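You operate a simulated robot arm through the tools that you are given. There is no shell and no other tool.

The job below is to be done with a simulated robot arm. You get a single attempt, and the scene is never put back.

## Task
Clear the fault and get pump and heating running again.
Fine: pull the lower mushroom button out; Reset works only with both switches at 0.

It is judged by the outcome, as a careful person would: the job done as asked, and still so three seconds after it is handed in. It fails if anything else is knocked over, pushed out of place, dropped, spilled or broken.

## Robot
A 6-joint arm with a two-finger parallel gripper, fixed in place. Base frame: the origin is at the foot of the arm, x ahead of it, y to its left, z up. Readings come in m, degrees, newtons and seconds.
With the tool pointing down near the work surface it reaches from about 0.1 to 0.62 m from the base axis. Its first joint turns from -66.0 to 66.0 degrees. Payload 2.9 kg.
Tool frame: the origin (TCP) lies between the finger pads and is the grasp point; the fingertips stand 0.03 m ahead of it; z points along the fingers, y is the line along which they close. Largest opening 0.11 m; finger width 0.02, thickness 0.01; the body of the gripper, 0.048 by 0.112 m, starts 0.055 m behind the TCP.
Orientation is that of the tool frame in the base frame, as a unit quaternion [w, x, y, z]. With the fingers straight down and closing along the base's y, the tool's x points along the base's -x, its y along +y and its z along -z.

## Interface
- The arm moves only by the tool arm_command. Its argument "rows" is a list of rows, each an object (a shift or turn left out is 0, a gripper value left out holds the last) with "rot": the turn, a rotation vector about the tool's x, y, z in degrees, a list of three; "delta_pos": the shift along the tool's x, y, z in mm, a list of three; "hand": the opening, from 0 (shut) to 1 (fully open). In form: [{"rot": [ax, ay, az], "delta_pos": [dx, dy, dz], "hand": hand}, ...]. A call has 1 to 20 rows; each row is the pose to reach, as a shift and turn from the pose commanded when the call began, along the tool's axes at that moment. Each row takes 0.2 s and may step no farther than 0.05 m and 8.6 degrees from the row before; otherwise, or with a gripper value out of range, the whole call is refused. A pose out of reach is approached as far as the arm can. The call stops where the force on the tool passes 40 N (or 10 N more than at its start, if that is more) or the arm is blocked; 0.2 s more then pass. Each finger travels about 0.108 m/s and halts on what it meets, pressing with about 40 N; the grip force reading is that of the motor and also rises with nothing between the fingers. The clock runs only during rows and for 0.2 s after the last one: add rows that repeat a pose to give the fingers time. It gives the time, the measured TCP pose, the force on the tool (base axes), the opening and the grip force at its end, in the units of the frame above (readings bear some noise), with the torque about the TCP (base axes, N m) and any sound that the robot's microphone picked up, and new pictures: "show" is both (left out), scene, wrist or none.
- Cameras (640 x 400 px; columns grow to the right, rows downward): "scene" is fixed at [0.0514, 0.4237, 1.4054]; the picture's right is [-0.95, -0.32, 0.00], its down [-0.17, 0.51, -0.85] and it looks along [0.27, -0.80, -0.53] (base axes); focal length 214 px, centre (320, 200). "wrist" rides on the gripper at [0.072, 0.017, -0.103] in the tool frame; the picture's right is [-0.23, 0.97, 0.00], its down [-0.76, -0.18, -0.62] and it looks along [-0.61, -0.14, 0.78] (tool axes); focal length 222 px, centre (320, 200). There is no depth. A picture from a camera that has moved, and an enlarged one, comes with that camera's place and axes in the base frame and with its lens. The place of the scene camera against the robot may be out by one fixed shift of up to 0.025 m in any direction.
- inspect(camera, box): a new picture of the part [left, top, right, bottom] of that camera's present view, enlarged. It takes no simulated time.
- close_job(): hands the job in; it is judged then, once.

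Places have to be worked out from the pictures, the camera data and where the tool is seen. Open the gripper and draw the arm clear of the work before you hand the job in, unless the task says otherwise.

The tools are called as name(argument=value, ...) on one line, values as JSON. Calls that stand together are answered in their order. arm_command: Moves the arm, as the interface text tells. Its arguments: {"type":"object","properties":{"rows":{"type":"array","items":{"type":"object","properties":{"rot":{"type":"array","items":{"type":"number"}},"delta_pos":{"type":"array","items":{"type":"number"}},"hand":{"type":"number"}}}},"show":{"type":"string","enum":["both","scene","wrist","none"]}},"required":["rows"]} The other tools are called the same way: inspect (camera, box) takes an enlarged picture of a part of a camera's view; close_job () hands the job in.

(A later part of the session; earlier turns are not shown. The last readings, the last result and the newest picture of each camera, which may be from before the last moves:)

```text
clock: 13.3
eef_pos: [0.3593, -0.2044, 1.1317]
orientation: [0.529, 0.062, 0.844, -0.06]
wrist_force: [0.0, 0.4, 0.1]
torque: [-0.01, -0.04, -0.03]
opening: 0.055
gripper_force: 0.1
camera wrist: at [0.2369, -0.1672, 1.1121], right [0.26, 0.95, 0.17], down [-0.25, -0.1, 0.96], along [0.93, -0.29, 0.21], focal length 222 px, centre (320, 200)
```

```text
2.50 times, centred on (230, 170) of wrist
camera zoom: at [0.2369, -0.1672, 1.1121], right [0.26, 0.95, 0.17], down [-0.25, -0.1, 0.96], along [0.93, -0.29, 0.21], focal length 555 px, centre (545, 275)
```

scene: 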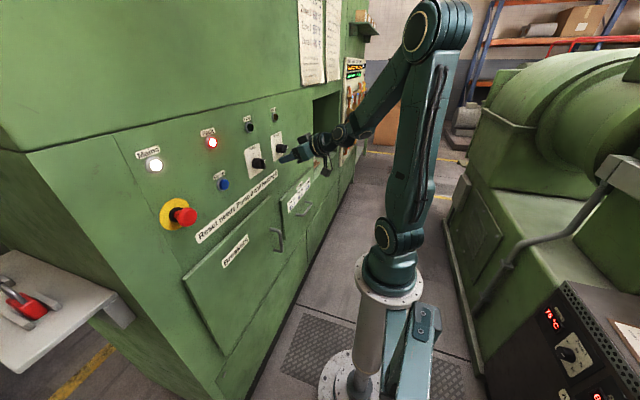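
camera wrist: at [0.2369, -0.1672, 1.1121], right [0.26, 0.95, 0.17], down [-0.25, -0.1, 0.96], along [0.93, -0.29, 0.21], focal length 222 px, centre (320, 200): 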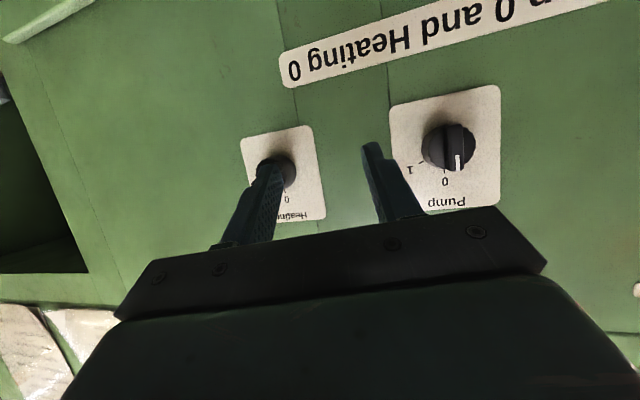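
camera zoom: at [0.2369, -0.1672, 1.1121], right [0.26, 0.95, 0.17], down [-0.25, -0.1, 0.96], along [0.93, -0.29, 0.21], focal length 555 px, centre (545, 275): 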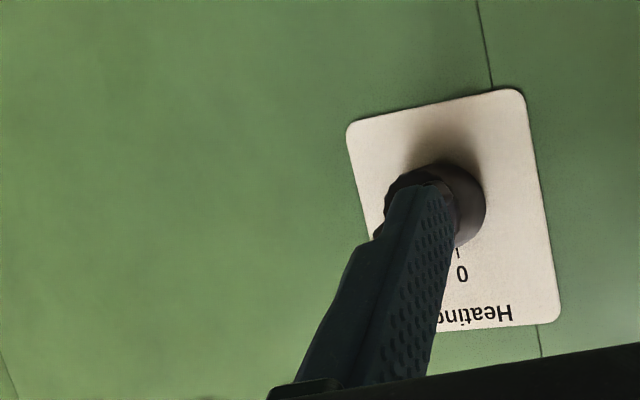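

The tool is free again and the Heating knob still points to 1, undisturbed. I'll rotate in steps to a pose in front of Heating rolled 60° and yawed 20° (wrist kept to the left, inside the base-joint limit), staying ~20 mm short of the knob.

arm_command(rows=[{"rot": [-0.5, -3.14, 7.01], "delta_pos": [-0.9, -6.65, 3.87], "hand": 0.5}, {"rot": [-1.01, -6.28, 14.02], "delta_pos": [-0.63, -13.76, 5.35]}, {"rot": [-1.51, -9.42, 21.03], "delta_pos": [-0.35, -20.86, 6.83]}, {"rot": [-2.01, -12.56, 28.04], "delta_pos": [-0.08, -27.96, 8.31]}, {"rot": [-2.52, -15.69, 35.06], "delta_pos": [0.19, -35.07, 9.8]}, {"rot": [-3.02, -18.83, 42.07], "delta_pos": [0.46, -42.17, 11.28]}, {"rot": [-3.52, -21.97, 49.08], "delta_pos": [0.74, -49.27, 12.76]}, {"rot": [-4.03, -25.11, 56.09], "delta_pos": [1.01, -56.38, 14.24]}, {"rot": [-4.53, -28.25, 63.1], "delta_pos": [1.28, -63.48, 15.72]}])

inspect(camera="wrist", box=[220, 60, 440, 240])

inspect(camera="scene", box=[230, 90, 350, 200])

```text
clock: 15.3
eef_pos: [0.3624, -0.2699, 1.1252]
orientation: [0.664, 0.457, 0.541, 0.241]
wrist_force: [0.3, -0.2, -0.1]
torque: [-0.04, -0.01, 0.03]
opening: 0.0549
gripper_force: 0.0
camera wrist: at [0.2875, -0.1668, 1.1056], right [0.1, 0.27, 0.96], down [-0.84, -0.49, 0.23], along [0.53, -0.83, 0.18], focal length 222 px, centre (320, 200)
```

scene: 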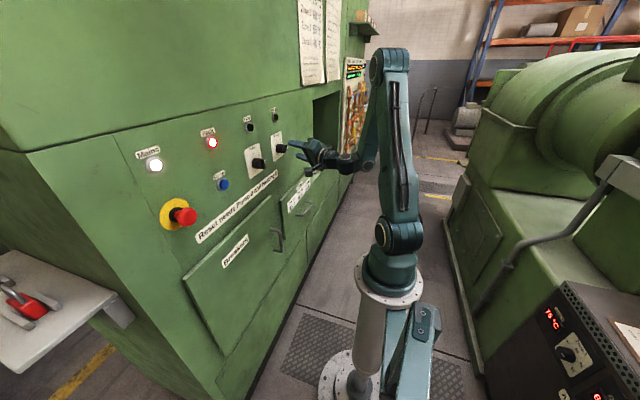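
wrist: 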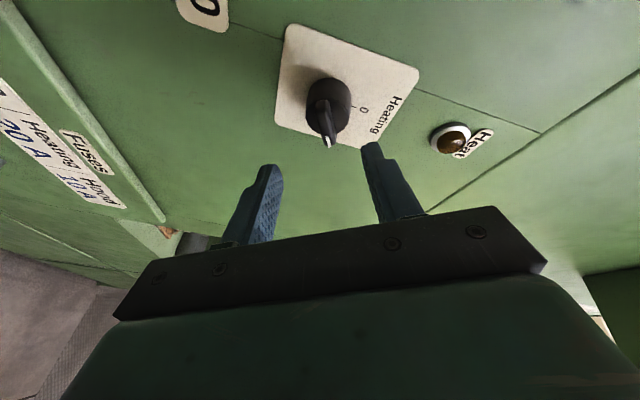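

```text
2.22 times, centred on (330, 150) of wrist
camera zoom: at [0.2875, -0.1668, 1.1056], right [0.1, 0.27, 0.96], down [-0.84, -0.49, 0.23], along [0.53, -0.83, 0.18], focal length 494 px, centre (298, 311)
```

zoom: 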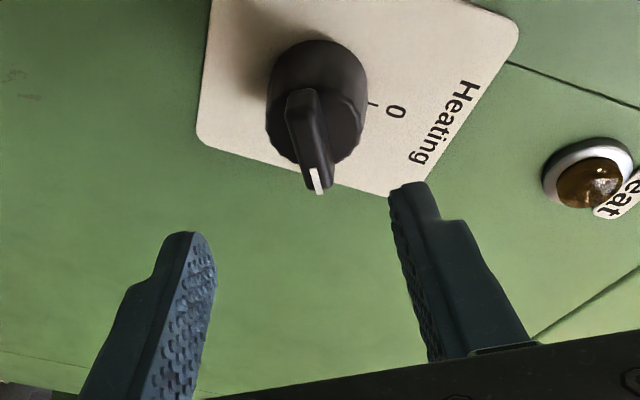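

```text
3.64 times, centred on (290, 145) of scene
camera zoom: at [0.0514, 0.4237, 1.4054], right [-0.95, -0.32, 0.0], down [-0.17, 0.51, -0.85], along [0.27, -0.8, -0.53], focal length 780 px, centre (429, 400)
```

zoom: 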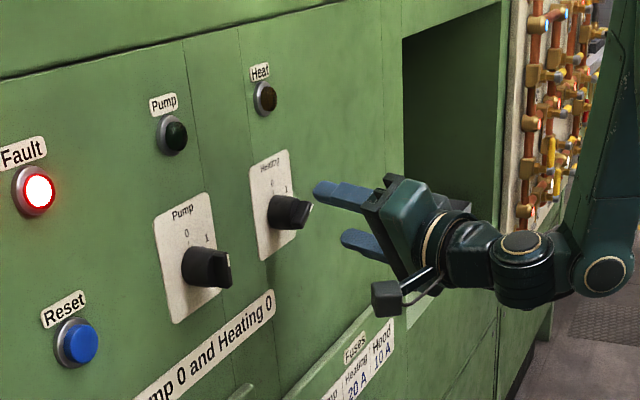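

No clipping this time: TCP (0.362, -0.270, 1.125), clear of the knob. I'll zoom further to pin down the Heating bar's centre before going in.

inspect(camera="wrist", box=[280, 60, 380, 160])

inspect(camera="scene", box=[260, 120, 320, 180])

```text
4.00 times, centred on (330, 110) of wrist
camera zoom: at [0.2875, -0.1668, 1.1056], right [0.1, 0.27, 0.96], down [-0.84, -0.49, 0.23], along [0.53, -0.83, 0.18], focal length 888 px, centre (280, 560)
```

zoom: 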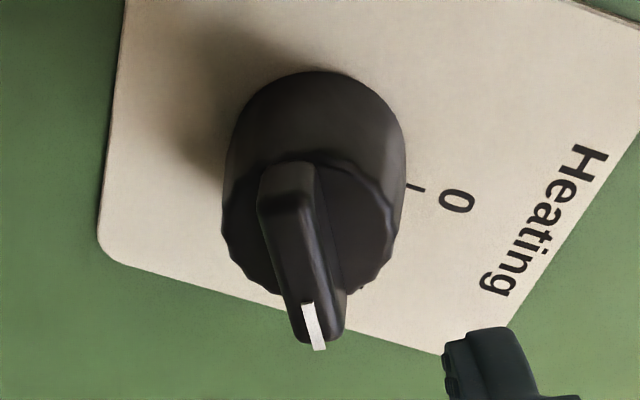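

```text
6.67 times, centred on (290, 150) of scene
camera zoom: at [0.0514, 0.4237, 1.4054], right [-0.95, -0.32, 0.0], down [-0.17, 0.51, -0.85], along [0.27, -0.8, -0.53], focal length 1430 px, centre (520, 533)
```

zoom: 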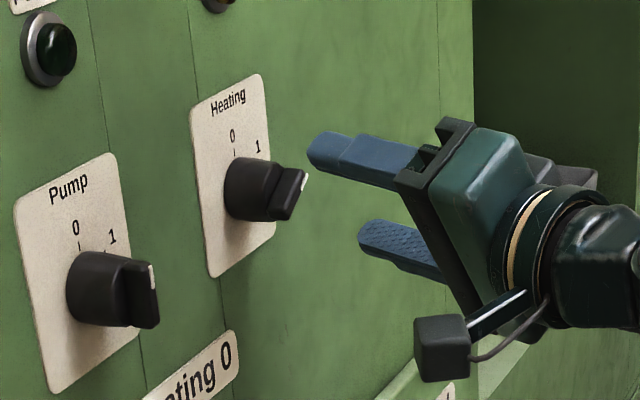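

The Heating bar sits at about 62° with its front at x≈0.411, centred near y≈-0.271, z≈1.1255. I'll reduce the yaw to 12° while advancing so the tips straddle the bar, stopping just short of the knob's skirt.

arm_command(rows=[{"rot": [-1.4, 2.43, 0], "delta_pos": [4.0, 2.5, 8.3], "hand": 0.5}, {"rot": [-2.8, 4.86, 0], "delta_pos": [8.0, 4.9, 16.5]}, {"rot": [-3.98, 6.94, 0], "delta_pos": [11.5, 7.0, 23.6]}, {"rot": [-3.98, 6.94, 0], "delta_pos": [11.5, 7.0, 23.6]}])

inspect(camera="wrist", box=[240, 80, 420, 220])

inspect(camera="scene", box=[260, 120, 320, 180])

```text
clock: 16.3
eef_pos: [0.3885, -0.2642, 1.1241]
orientation: [0.645, 0.416, 0.573, 0.288]
wrist_force: [-0.1, -0.9, 0.5]
torque: [0.02, -0.04, 0.02]
opening: 0.055
gripper_force: 0.0
camera wrist: at [0.3006, -0.1735, 1.1047], right [0.06, 0.28, 0.96], down [-0.76, -0.6, 0.23], along [0.64, -0.74, 0.18], focal length 222 px, centre (320, 200)
```

scene: 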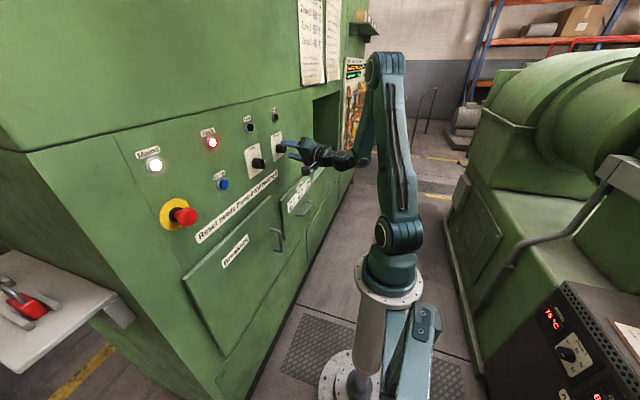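
wrist: 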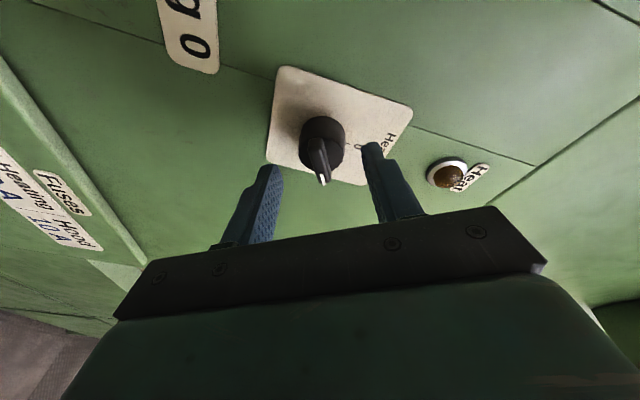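

```text
2.86 times, centred on (330, 150) of wrist
camera zoom: at [0.3006, -0.1735, 1.1047], right [0.06, 0.28, 0.96], down [-0.76, -0.6, 0.23], along [0.64, -0.74, 0.18], focal length 635 px, centre (291, 343)
```

zoom: 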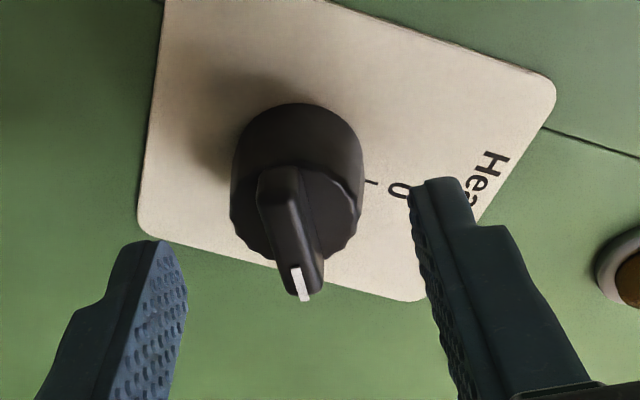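

```text
6.67 times, centred on (290, 150) of scene
camera zoom: at [0.0514, 0.4237, 1.4054], right [-0.95, -0.32, 0.0], down [-0.17, 0.51, -0.85], along [0.27, -0.8, -0.53], focal length 1430 px, centre (520, 533)
```

zoom: 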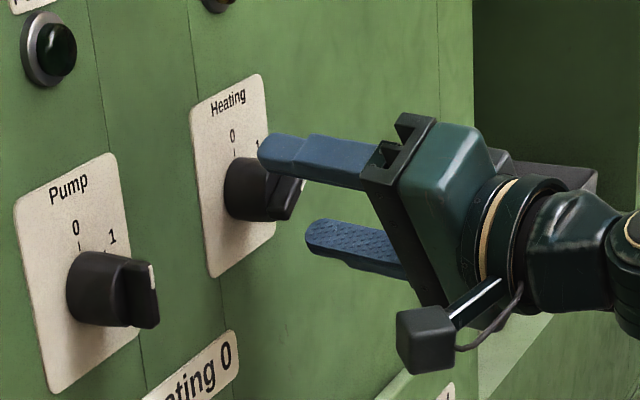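

Image position of the bar relative to the fingers matches the successful Pump grip. Closing on the Heating bar now.

arm_command(rows=[{"hand": 0}, {"hand": 0}, {"hand": 0}, {"hand": 0}])

inspect(camera="wrist", box=[240, 80, 420, 220])

inspect(camera="scene", box=[260, 120, 320, 180])

```text
clock: 17.3
eef_pos: [0.3881, -0.2641, 1.1253]
orientation: [0.645, 0.414, 0.574, 0.288]
wrist_force: [1.7, 0.4, -0.6]
torque: [-0.14, -0.13, 0.39]
opening: 0.0103
gripper_force: 45.4
camera wrist: at [0.3006, -0.1735, 1.1048], right [0.06, 0.28, 0.96], down [-0.76, -0.6, 0.23], along [0.64, -0.74, 0.18], focal length 222 px, centre (320, 200)
```

scene: 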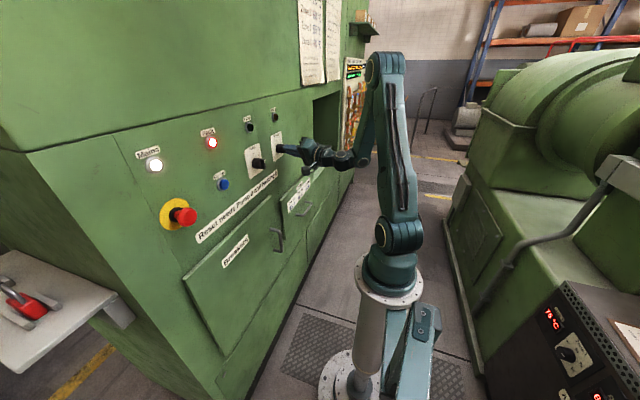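
wrist: 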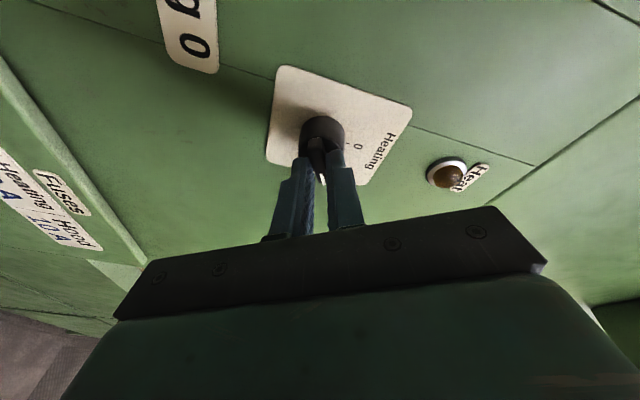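

```text
2.86 times, centred on (330, 150) of wrist
camera zoom: at [0.3006, -0.1735, 1.1048], right [0.06, 0.28, 0.96], down [-0.76, -0.6, 0.23], along [0.64, -0.74, 0.18], focal length 635 px, centre (291, 343)
```

zoom: 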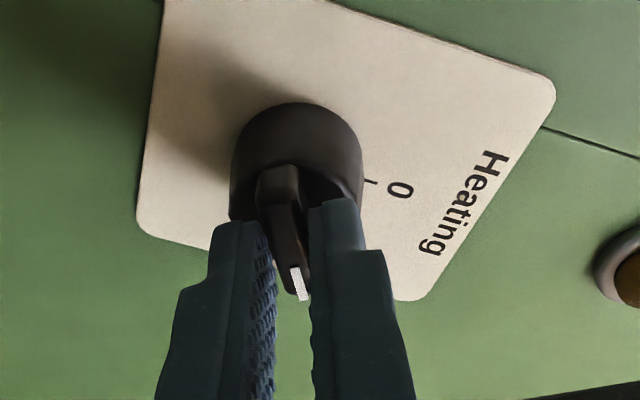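

```text
6.67 times, centred on (290, 150) of scene
camera zoom: at [0.0515, 0.4237, 1.4054], right [-0.95, -0.32, 0.0], down [-0.17, 0.51, -0.85], along [0.27, -0.8, -0.53], focal length 1430 px, centre (520, 533)
```

zoom: 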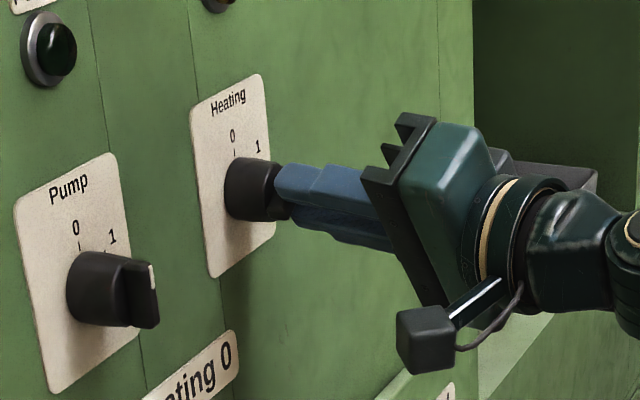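

Good grip (10.3 mm, 45 N, negligible side load). Now turning the Heating bar about 61° counter-clockwise to 0, shifting the tilt slightly to stay in reach.

arm_command(rows=[{"rot": [0.23, 0.62, -7.78], "delta_pos": [-0.28, 0.13, 0], "hand": 0}, {"rot": [0.46, 1.24, -15.55], "delta_pos": [-0.54, 0.29, 0]}, {"rot": [0.69, 1.86, -23.33], "delta_pos": [-0.78, 0.49, 0]}, {"rot": [0.92, 2.48, -31.1], "delta_pos": [-0.99, 0.71, 0]}, {"rot": [1.15, 3.11, -38.88], "delta_pos": [-1.17, 0.97, 0]}, {"rot": [1.38, 3.73, -46.65], "delta_pos": [-1.31, 1.24, 0.1]}, {"rot": [1.61, 4.35, -54.43], "delta_pos": [-1.41, 1.53, 0.1]}, {"rot": [1.84, 4.97, -62.2], "delta_pos": [-1.47, 1.83, 0.1]}, {"rot": [1.84, 4.97, -62.2], "delta_pos": [-1.47, 1.83, 0.1]}])

inspect(camera="wrist", box=[240, 80, 420, 220])

inspect(camera="scene", box=[260, 120, 320, 180])

```text
clock: 19.3
eef_pos: [0.3882, -0.2654, 1.1298]
orientation: [0.671, 0.058, 0.735, -0.08]
wrist_force: [-21.4, 2.1, -3.4]
torque: [0.77, -0.66, 0.12]
opening: 0.0107
gripper_force: 45.4
camera wrist: at [0.2817, -0.2295, 1.0669], right [0.21, 0.96, 0.19], down [-0.57, -0.04, 0.82], along [0.79, -0.28, 0.54], focal length 222 px, centre (320, 200)
```

scene: 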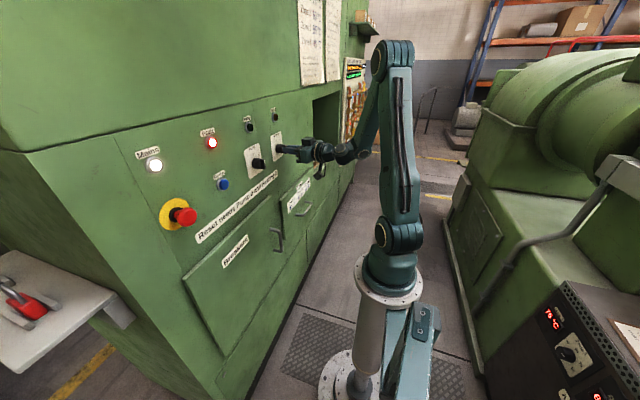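
wrist: 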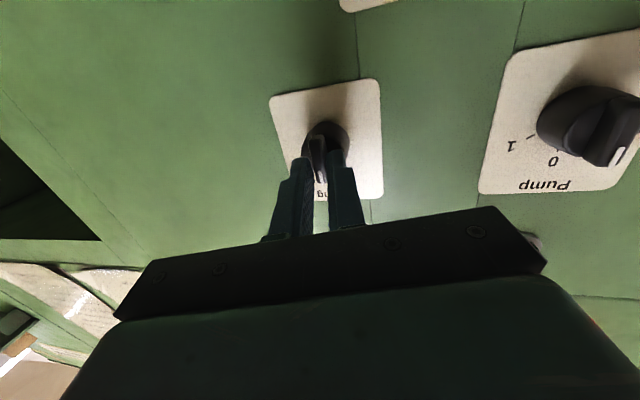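

```text
2.86 times, centred on (330, 150) of wrist
camera zoom: at [0.2817, -0.2295, 1.0669], right [0.21, 0.96, 0.19], down [-0.57, -0.04, 0.82], along [0.79, -0.28, 0.54], focal length 635 px, centre (291, 343)
```

zoom: 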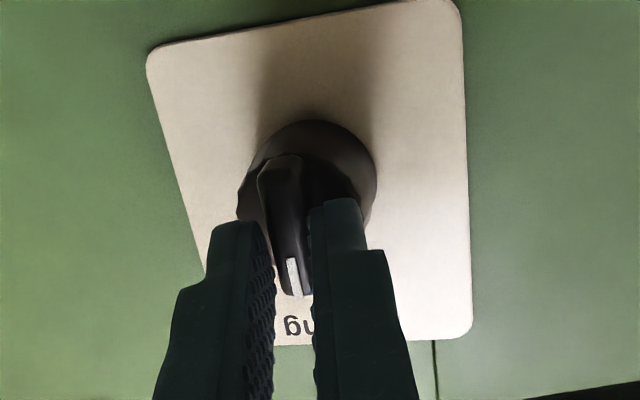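

```text
6.67 times, centred on (290, 150) of scene
camera zoom: at [0.0507, 0.4237, 1.4054], right [-0.95, -0.32, 0.0], down [-0.17, 0.51, -0.85], along [0.27, -0.8, -0.53], focal length 1430 px, centre (520, 533)
```

zoom: 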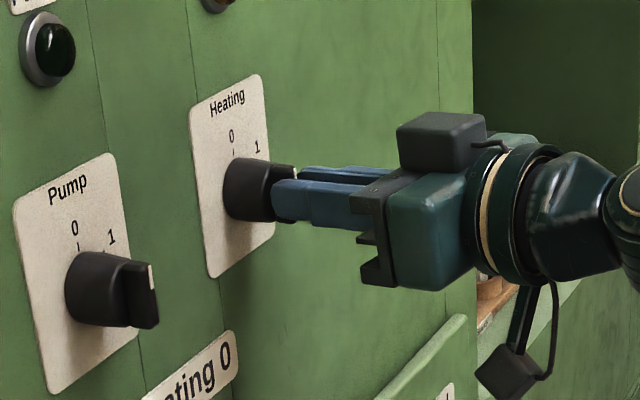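

The bar is up at 0 now, with a 21 N axial load from the tips on the skirt. I'll open to release and check it stays.

arm_command(rows=[{"hand": 0.5}, {"hand": 0.5}, {"hand": 0.5}])

inspect(camera="wrist", box=[240, 80, 420, 220])

inspect(camera="scene", box=[260, 120, 320, 180])

```text
clock: 20.1
eef_pos: [0.3885, -0.2652, 1.1295]
orientation: [0.67, 0.058, 0.736, -0.08]
wrist_force: [1.1, -0.3, -0.5]
torque: [-0.04, -0.02, 0.02]
opening: 0.0548
gripper_force: 0.0
camera wrist: at [0.2825, -0.2295, 1.0668], right [0.21, 0.96, 0.19], down [-0.57, -0.04, 0.82], along [0.79, -0.28, 0.54], focal length 222 px, centre (320, 200)
```

scene: 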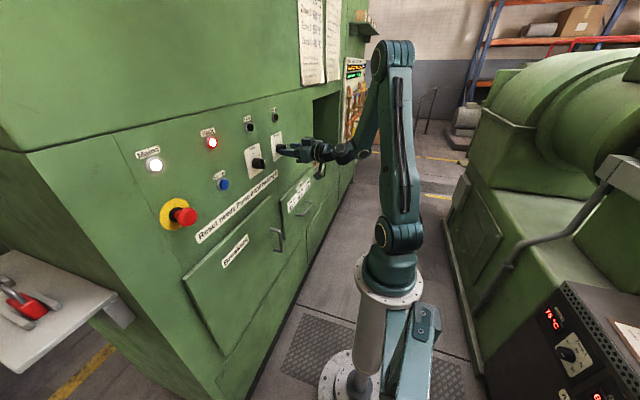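
wrist: 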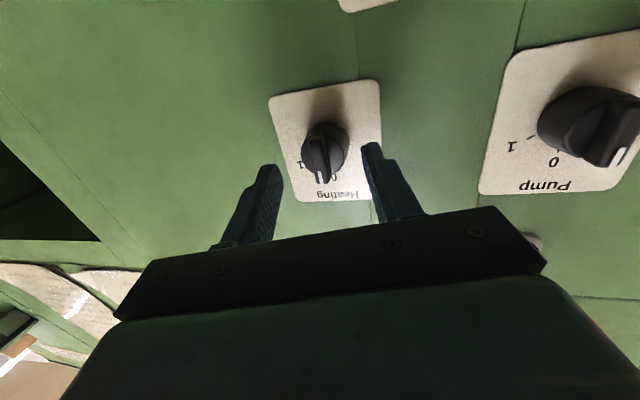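

```text
2.86 times, centred on (330, 150) of wrist
camera zoom: at [0.2825, -0.2295, 1.0668], right [0.21, 0.96, 0.19], down [-0.57, -0.04, 0.82], along [0.79, -0.28, 0.54], focal length 635 px, centre (291, 343)
```

zoom: 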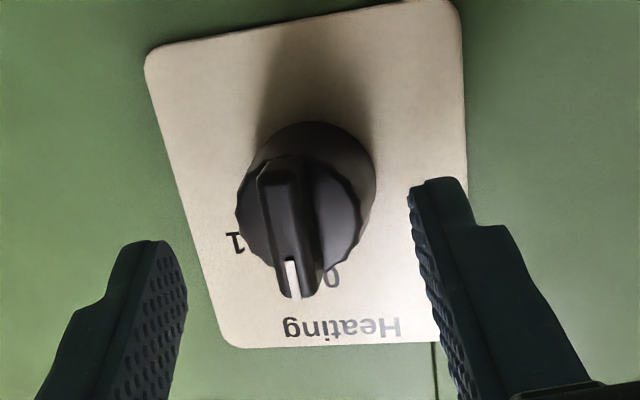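

```text
6.67 times, centred on (290, 150) of scene
camera zoom: at [0.0514, 0.4237, 1.4054], right [-0.95, -0.32, 0.0], down [-0.17, 0.51, -0.85], along [0.27, -0.8, -0.53], focal length 1430 px, centre (520, 533)
```

zoom: 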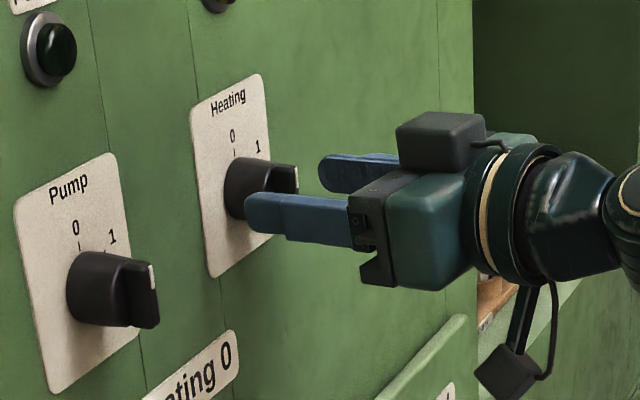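

Both selectors now stand at 0 (scene view shows both bars upright). Next I retreat from Heating with extra yaw and nose-down pitch, then carry on toward the mushroom.

arm_command(rows=[{"rot": [4, 4, 0], "delta_pos": [-0.3, 2.3, -8.7], "hand": 0.5}, {"rot": [8, 8, 0], "delta_pos": [-1.4, 2.3, -19.0]}, {"rot": [8, 15, 0], "delta_pos": [-2.9, 23.8, -33.7]}], show="scene")

```text
clock: 20.9
eef_pos: [0.3608, -0.2363, 1.1331]
orientation: [0.562, 0.115, 0.81, -0.122]
wrist_force: [-0.7, 0.9, 0.3]
torque: [-0.01, -0.01, -0.01]
opening: 0.0549
gripper_force: 0.0
```

scene: 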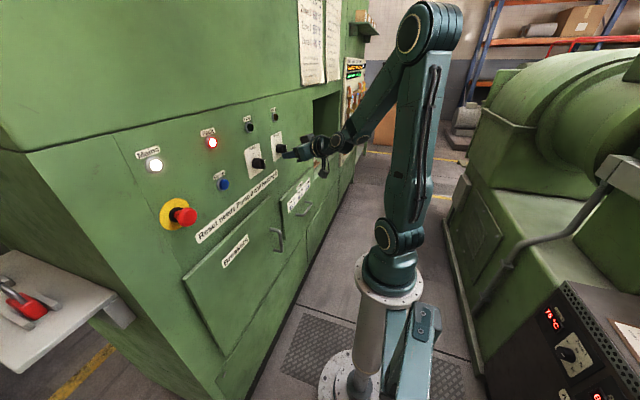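

Clear of Heating at (0.361, -0.236, 1.133). I'll move across via a raised, 45° nose-down waypoint in front of the panel's middle, away from all knobs.

arm_command(rows=[{"rot": [-3.64, 4.86, -1.38], "delta_pos": [-2.9, 34.6, -20.8], "hand": 0.5}, {"rot": [-7.28, 9.72, -2.76], "delta_pos": [-5.8, 69.1, -41.5]}, {"rot": [-10.92, 14.58, -4.14], "delta_pos": [-8.6, 103.7, -62.3]}, {"rot": [-14.56, 19.44, -5.52], "delta_pos": [-11.5, 138.2, -83.0]}, {"rot": [-18.2, 24.3, -6.9], "delta_pos": [-14.4, 172.8, -103.8]}])

```text
clock: 22.1
eef_pos: [0.3293, -0.0362, 1.1709]
orientation: [0.382, -0.002, 0.924, 0.0]
wrist_force: [-0.7, 0.0, 0.2]
torque: [-0.01, 0.0, 0.0]
opening: 0.0551
gripper_force: 0.1
camera wrist: at [0.2035, -0.02, 1.1936], right [0.16, 0.97, 0.16], down [0.1, -0.18, 0.98], along [0.98, -0.14, -0.12], focal length 222 px, centre (320, 200)
```

scene: 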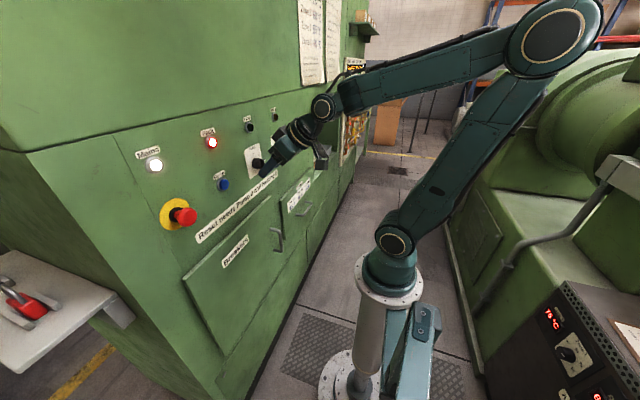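
wrist: 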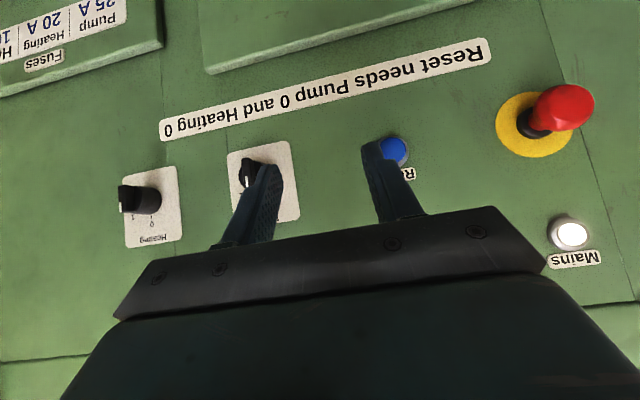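

The mushroom is the only red one on this panel, below the Mains lamp. I'll move over in front of it with the gripper fully open, tips still well short of its head.

arm_command(rows=[{"rot": [0, -3, 0], "delta_pos": [2.8, 38, 5.9], "hand": 1}, {"rot": [0, -6, 0], "delta_pos": [5.7, 76, 11.8]}, {"rot": [0, -9, 0], "delta_pos": [8.5, 114, 17.7]}, {"rot": [0, -12, 0], "delta_pos": [11.4, 152, 23.6]}, {"rot": [0, -15, 0], "delta_pos": [14.2, 191, 29.5]}])

inspect(camera="wrist", box=[220, 60, 440, 240])

inspect(camera="scene", box=[130, 120, 270, 240])

```text
clock: 23.3
eef_pos: [0.3378, 0.1538, 1.1394]
orientation: [0.501, -0.001, 0.865, 0.001]
wrist_force: [-0.5, -0.3, 0.0]
torque: [0.0, 0.03, -0.02]
opening: 0.1099
gripper_force: 0.2
camera wrist: at [0.2108, 0.1703, 1.1282], right [0.11, 0.97, 0.2], down [-0.16, -0.18, 0.97], along [0.98, -0.14, 0.14], focal length 222 px, centre (320, 200)
```

scene: 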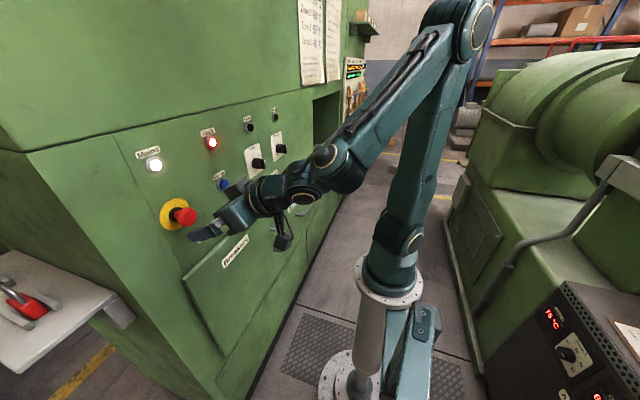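
wrist: 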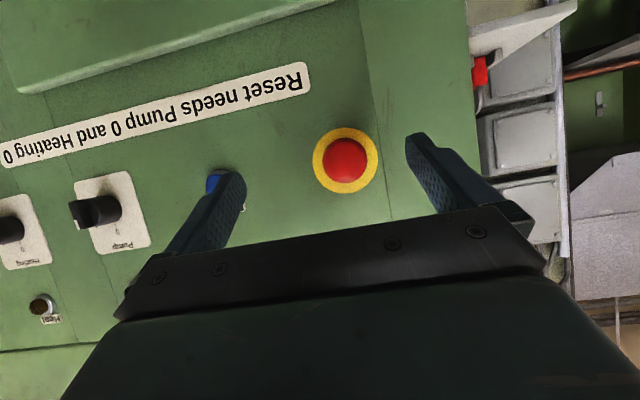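

```text
2.22 times, centred on (330, 150) of wrist
camera zoom: at [0.2108, 0.1703, 1.1282], right [0.11, 0.97, 0.2], down [-0.16, -0.18, 0.97], along [0.98, -0.14, 0.14], focal length 494 px, centre (298, 311)
```

zoom: 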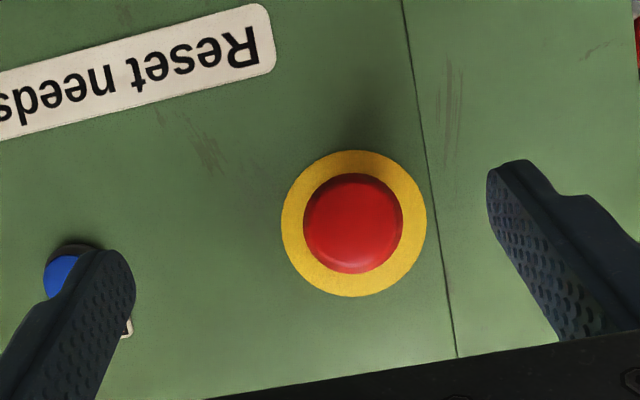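

```text
3.33 times, centred on (200, 180) of scene
camera zoom: at [0.0514, 0.4237, 1.4054], right [-0.95, -0.32, 0.0], down [-0.17, 0.51, -0.85], along [0.27, -0.8, -0.53], focal length 715 px, centre (720, 267)
```

zoom: 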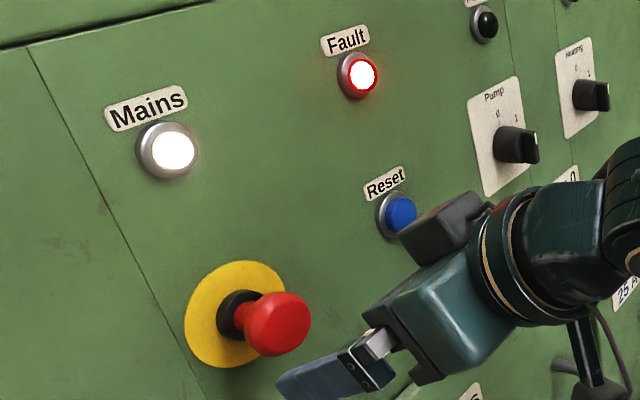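

Head-on view: the mushroom axis is at y≈0.170, z≈1.126. I'll look closer at its profile from the scene camera to decide how deep to grip.

inspect(camera="scene", box=[155, 185, 215, 245])

inspect(camera="wrist", box=[300, 115, 390, 205])

```text
6.67 times, centred on (185, 215) of scene
camera zoom: at [0.0514, 0.4237, 1.4054], right [-0.95, -0.32, 0.0], down [-0.17, 0.51, -0.85], along [0.27, -0.8, -0.53], focal length 1430 px, centre (1220, 100)
```

zoom: 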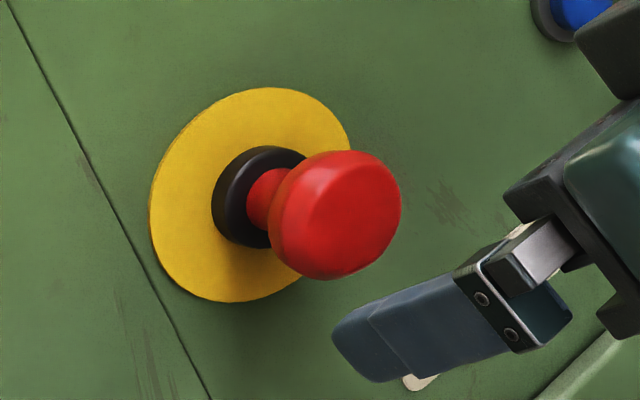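

```text
4.44 times, centred on (345, 160) of wrist
camera zoom: at [0.2108, 0.1703, 1.1282], right [0.11, 0.97, 0.2], down [-0.16, -0.18, 0.97], along [0.98, -0.14, 0.14], focal length 987 px, centre (209, 378)
```

zoom: 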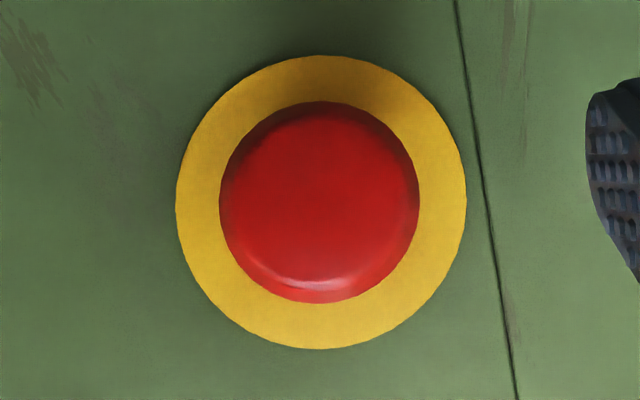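

The mushroom has a ~40 mm red cap (front x≈0.407, ~16 mm thick) on a thin red stem above a black collar. I'll move in so the open fingers straddle the cap with tips just past its back edge.

arm_command(rows=[{"rot": [0, -4, 0], "delta_pos": [-7.7, 16.5, 10], "hand": 1}, {"rot": [0, -8, 0], "delta_pos": [-15.4, 16.5, 33]}, {"rot": [0, -12, 0], "delta_pos": [-23.1, 16.5, 55.9]}, {"rot": [0, -12, 0], "delta_pos": [-23.1, 16.5, 55.9]}])

inspect(camera="scene", box=[145, 175, 225, 245])

inspect(camera="wrist", box=[220, 60, 440, 240])

```text
clock: 24.3
eef_pos: [0.3998, 0.1699, 1.1318]
orientation: [0.589, -0.001, 0.808, 0.0]
wrist_force: [-0.6, 0.4, -0.2]
torque: [-0.01, 0.03, 0.04]
opening: 0.1103
gripper_force: 0.2
camera wrist: at [0.2776, 0.1863, 1.096], right [0.07, 0.97, 0.22], down [-0.36, -0.18, 0.92], along [0.93, -0.14, 0.34], focal length 222 px, centre (320, 200)
```

scene: 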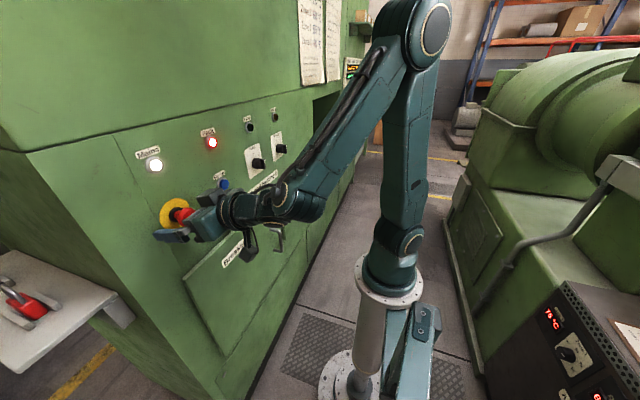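
wrist: 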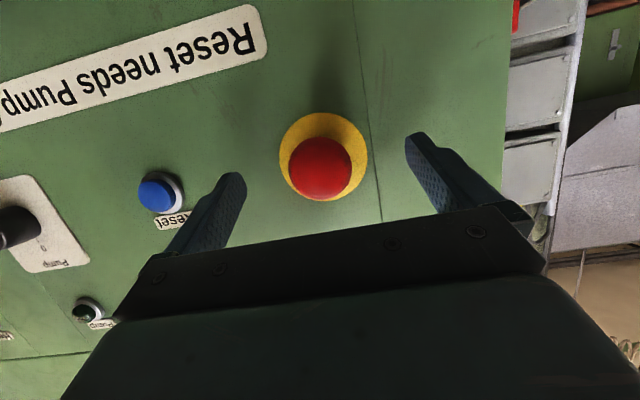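

```text
5.71 times, centred on (185, 210) of scene
camera zoom: at [0.0514, 0.4237, 1.4054], right [-0.95, -0.32, 0.0], down [-0.17, 0.51, -0.85], along [0.27, -0.8, -0.53], focal length 1226 px, centre (1091, 143)
```

zoom: 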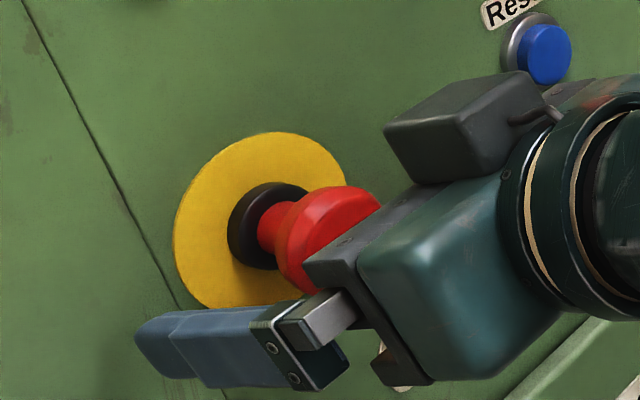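

```text
2.22 times, centred on (330, 150) of wrist
camera zoom: at [0.2776, 0.1863, 1.096], right [0.07, 0.97, 0.22], down [-0.36, -0.18, 0.92], along [0.93, -0.14, 0.34], focal length 494 px, centre (298, 311)
```

zoom: 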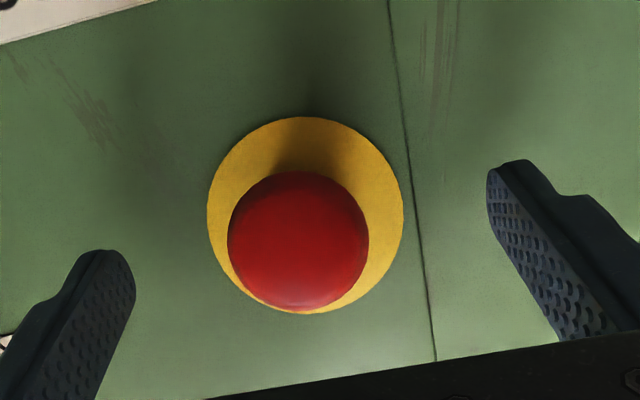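

The cap is centred between the fingers with no contact. Closing on the cap.

arm_command(rows=[{"hand": 0}, {"hand": 0}, {"hand": 0}, {"hand": 0}])

inspect(camera="wrist", box=[220, 60, 440, 240])

inspect(camera="scene", box=[145, 175, 225, 245])

```text
clock: 25.3
eef_pos: [0.4, 0.1705, 1.1319]
orientation: [0.589, -0.001, 0.808, 0.0]
wrist_force: [0.7, 3.0, -0.5]
torque: [0.04, 0.0, 0.0]
opening: 0.0391
gripper_force: 45.4
camera wrist: at [0.2773, 0.1865, 1.0961], right [0.07, 0.97, 0.22], down [-0.36, -0.18, 0.92], along [0.93, -0.14, 0.34], focal length 222 px, centre (320, 200)
```

scene: 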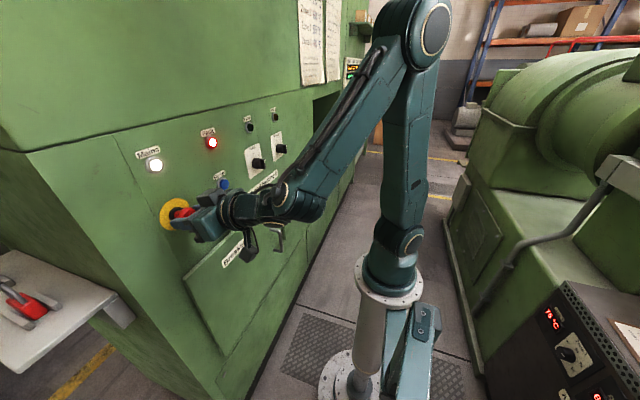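
wrist: 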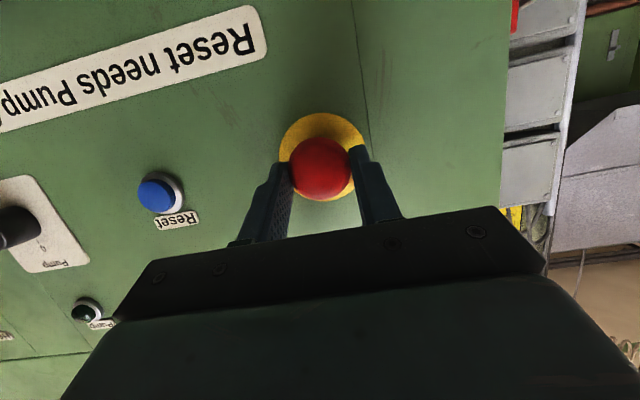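

```text
2.22 times, centred on (330, 150) of wrist
camera zoom: at [0.2773, 0.1865, 1.0961], right [0.07, 0.97, 0.22], down [-0.36, -0.18, 0.92], along [0.93, -0.14, 0.34], focal length 494 px, centre (298, 311)
```

zoom: 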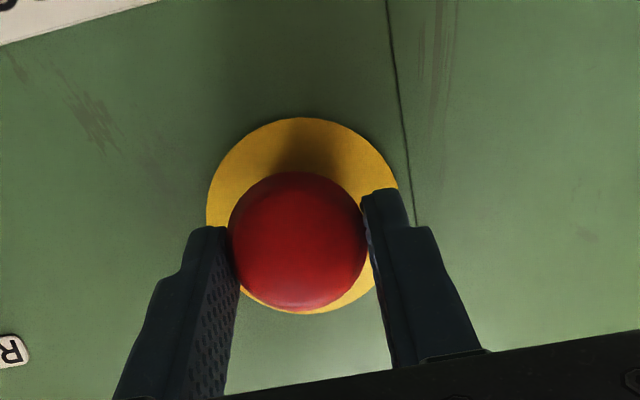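

```text
5.71 times, centred on (185, 210) of scene
camera zoom: at [0.0515, 0.4238, 1.4054], right [-0.95, -0.32, 0.0], down [-0.17, 0.51, -0.85], along [0.27, -0.8, -0.53], focal length 1226 px, centre (1091, 143)
```

zoom: 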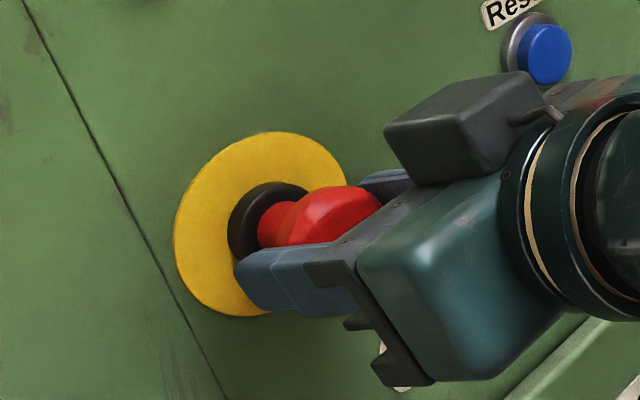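

Grip is 39 mm wide at 45 N with almost no side load. I'll pull straight out (-x) gradually, 2 mm per row.

arm_command(rows=[{"delta_pos": [0.6, 0, -1.9], "hand": 0}, {"delta_pos": [1.2, 0, -3.8]}, {"delta_pos": [1.8, 0, -5.7]}, {"delta_pos": [2.4, 0, -7.6]}], show="scene")

inspect(camera="scene", box=[145, 175, 225, 245])

```text
clock: 26.3
eef_pos: [0.392, 0.1693, 1.1319]
orientation: [0.589, -0.002, 0.808, 0.001]
wrist_force: [8.9, 8.3, 3.6]
torque: [0.04, -0.38, 0.07]
opening: 0.0389
gripper_force: 45.1
```

scene: 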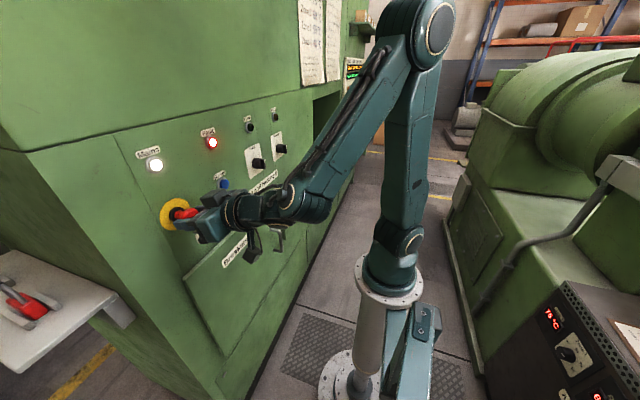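

```text
5.71 times, centred on (185, 210) of scene
camera zoom: at [0.0517, 0.424, 1.4053], right [-0.95, -0.32, 0.0], down [-0.17, 0.51, -0.85], along [0.27, -0.8, -0.53], focal length 1226 px, centre (1091, 143)
```

zoom: 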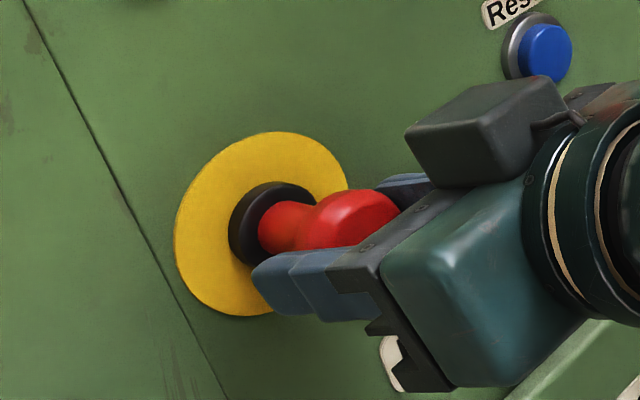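

The cap came out with the fingers: the stem is visibly longer after 8 mm, at only 9 N. I'll keep pulling in small steps until it meets its end stop.

arm_command(rows=[{"delta_pos": [0.46, 0, -1.43], "hand": 0}, {"delta_pos": [0.92, 0, -2.86]}, {"delta_pos": [1.2, 0, -3.8]}], show="scene")

inspect(camera="scene", box=[145, 175, 225, 245])

inspect(camera="wrist", box=[220, 60, 440, 240])

```text
clock: 27.1
eef_pos: [0.3892, 0.1702, 1.1331]
orientation: [0.59, -0.001, 0.808, 0.001]
wrist_force: [37.7, 12.0, 0.4]
torque: [0.08, -0.35, 0.03]
opening: 0.0391
gripper_force: 45.0
```

scene: 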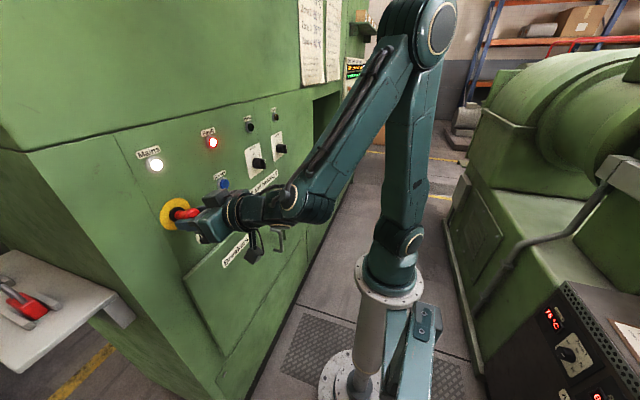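

```text
5.71 times, centred on (185, 210) of scene
camera zoom: at [0.0526, 0.4241, 1.4052], right [-0.95, -0.32, 0.0], down [-0.17, 0.51, -0.85], along [0.27, -0.8, -0.53], focal length 1226 px, centre (1091, 143)
```

zoom: 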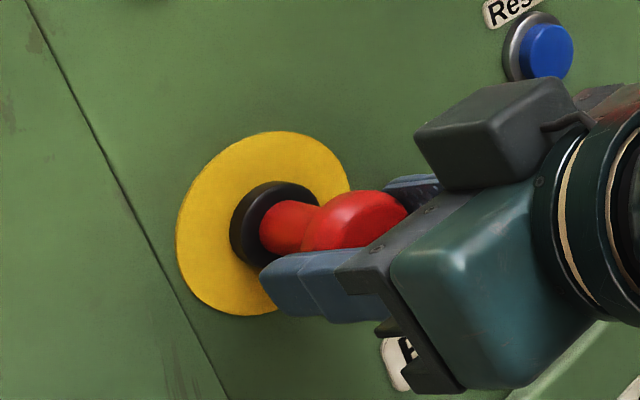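

```text
2.22 times, centred on (330, 150) of wrist
camera zoom: at [0.2669, 0.1866, 1.0957], right [0.07, 0.97, 0.22], down [-0.36, -0.18, 0.92], along [0.93, -0.14, 0.34], focal length 494 px, centre (298, 311)
```

zoom: 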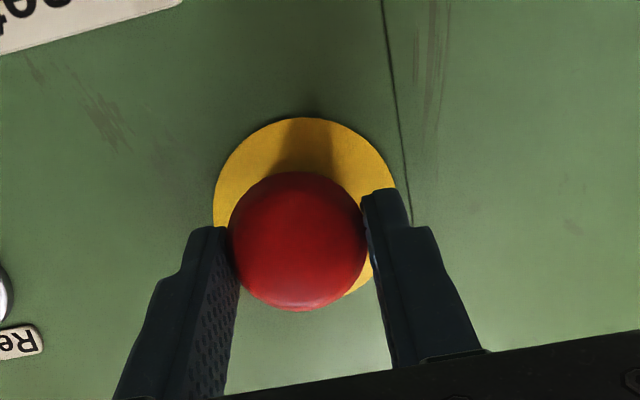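

Force climbed to 38 N at about 11 mm of travel, so the mushroom is against its out stop. I'll open the fingers in place and see if it stays out.

arm_command(rows=[{"delta_pos": [0, 0, 0], "hand": 0.9}, {"hand": 0.9}, {"hand": 0.9}, {"hand": 0.9}], show="scene")

inspect(camera="scene", box=[145, 175, 225, 245])

inspect(camera="wrist", box=[220, 60, 440, 240])

```text
clock: 28.1
eef_pos: [0.3885, 0.1687, 1.1309]
orientation: [0.589, -0.002, 0.808, 0.001]
wrist_force: [-0.9, -0.2, -0.2]
torque: [-0.01, 0.01, 0.02]
opening: 0.0988
gripper_force: 0.1
```

scene: 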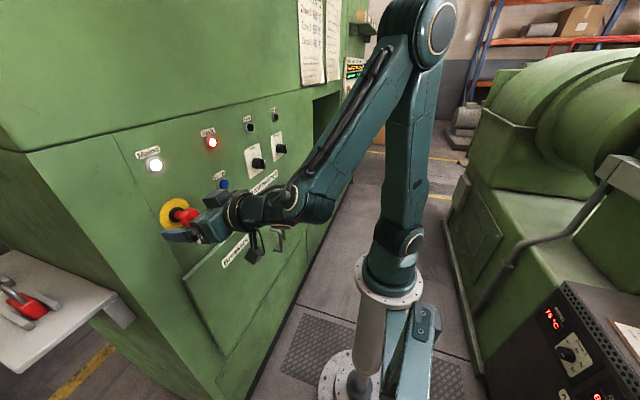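

```text
5.71 times, centred on (185, 210) of scene
camera zoom: at [0.0514, 0.4237, 1.4054], right [-0.95, -0.32, 0.0], down [-0.17, 0.51, -0.85], along [0.27, -0.8, -0.53], focal length 1226 px, centre (1091, 143)
```

zoom: 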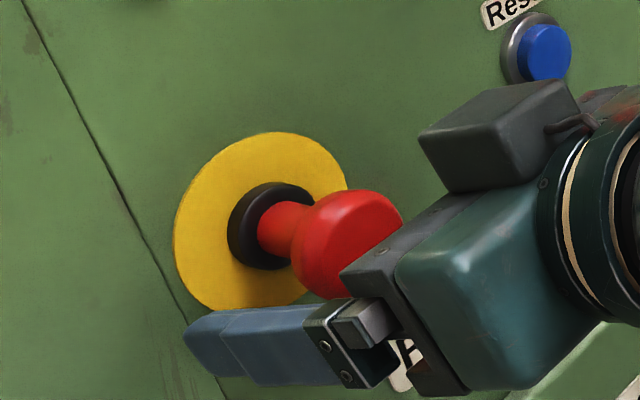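

```text
2.22 times, centred on (330, 150) of wrist
camera zoom: at [0.2651, 0.1855, 1.0952], right [0.07, 0.97, 0.21], down [-0.36, -0.18, 0.92], along [0.93, -0.14, 0.34], focal length 494 px, centre (298, 311)
```

zoom: 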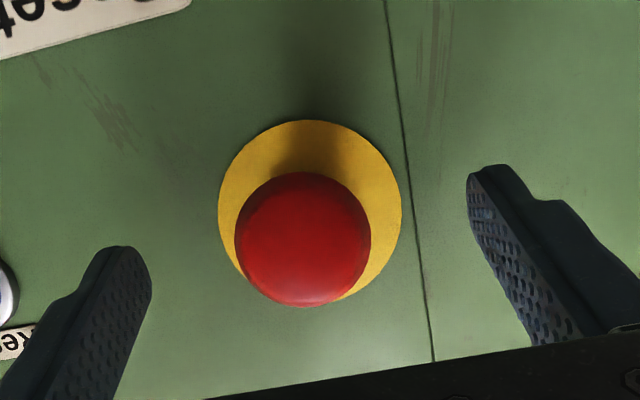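

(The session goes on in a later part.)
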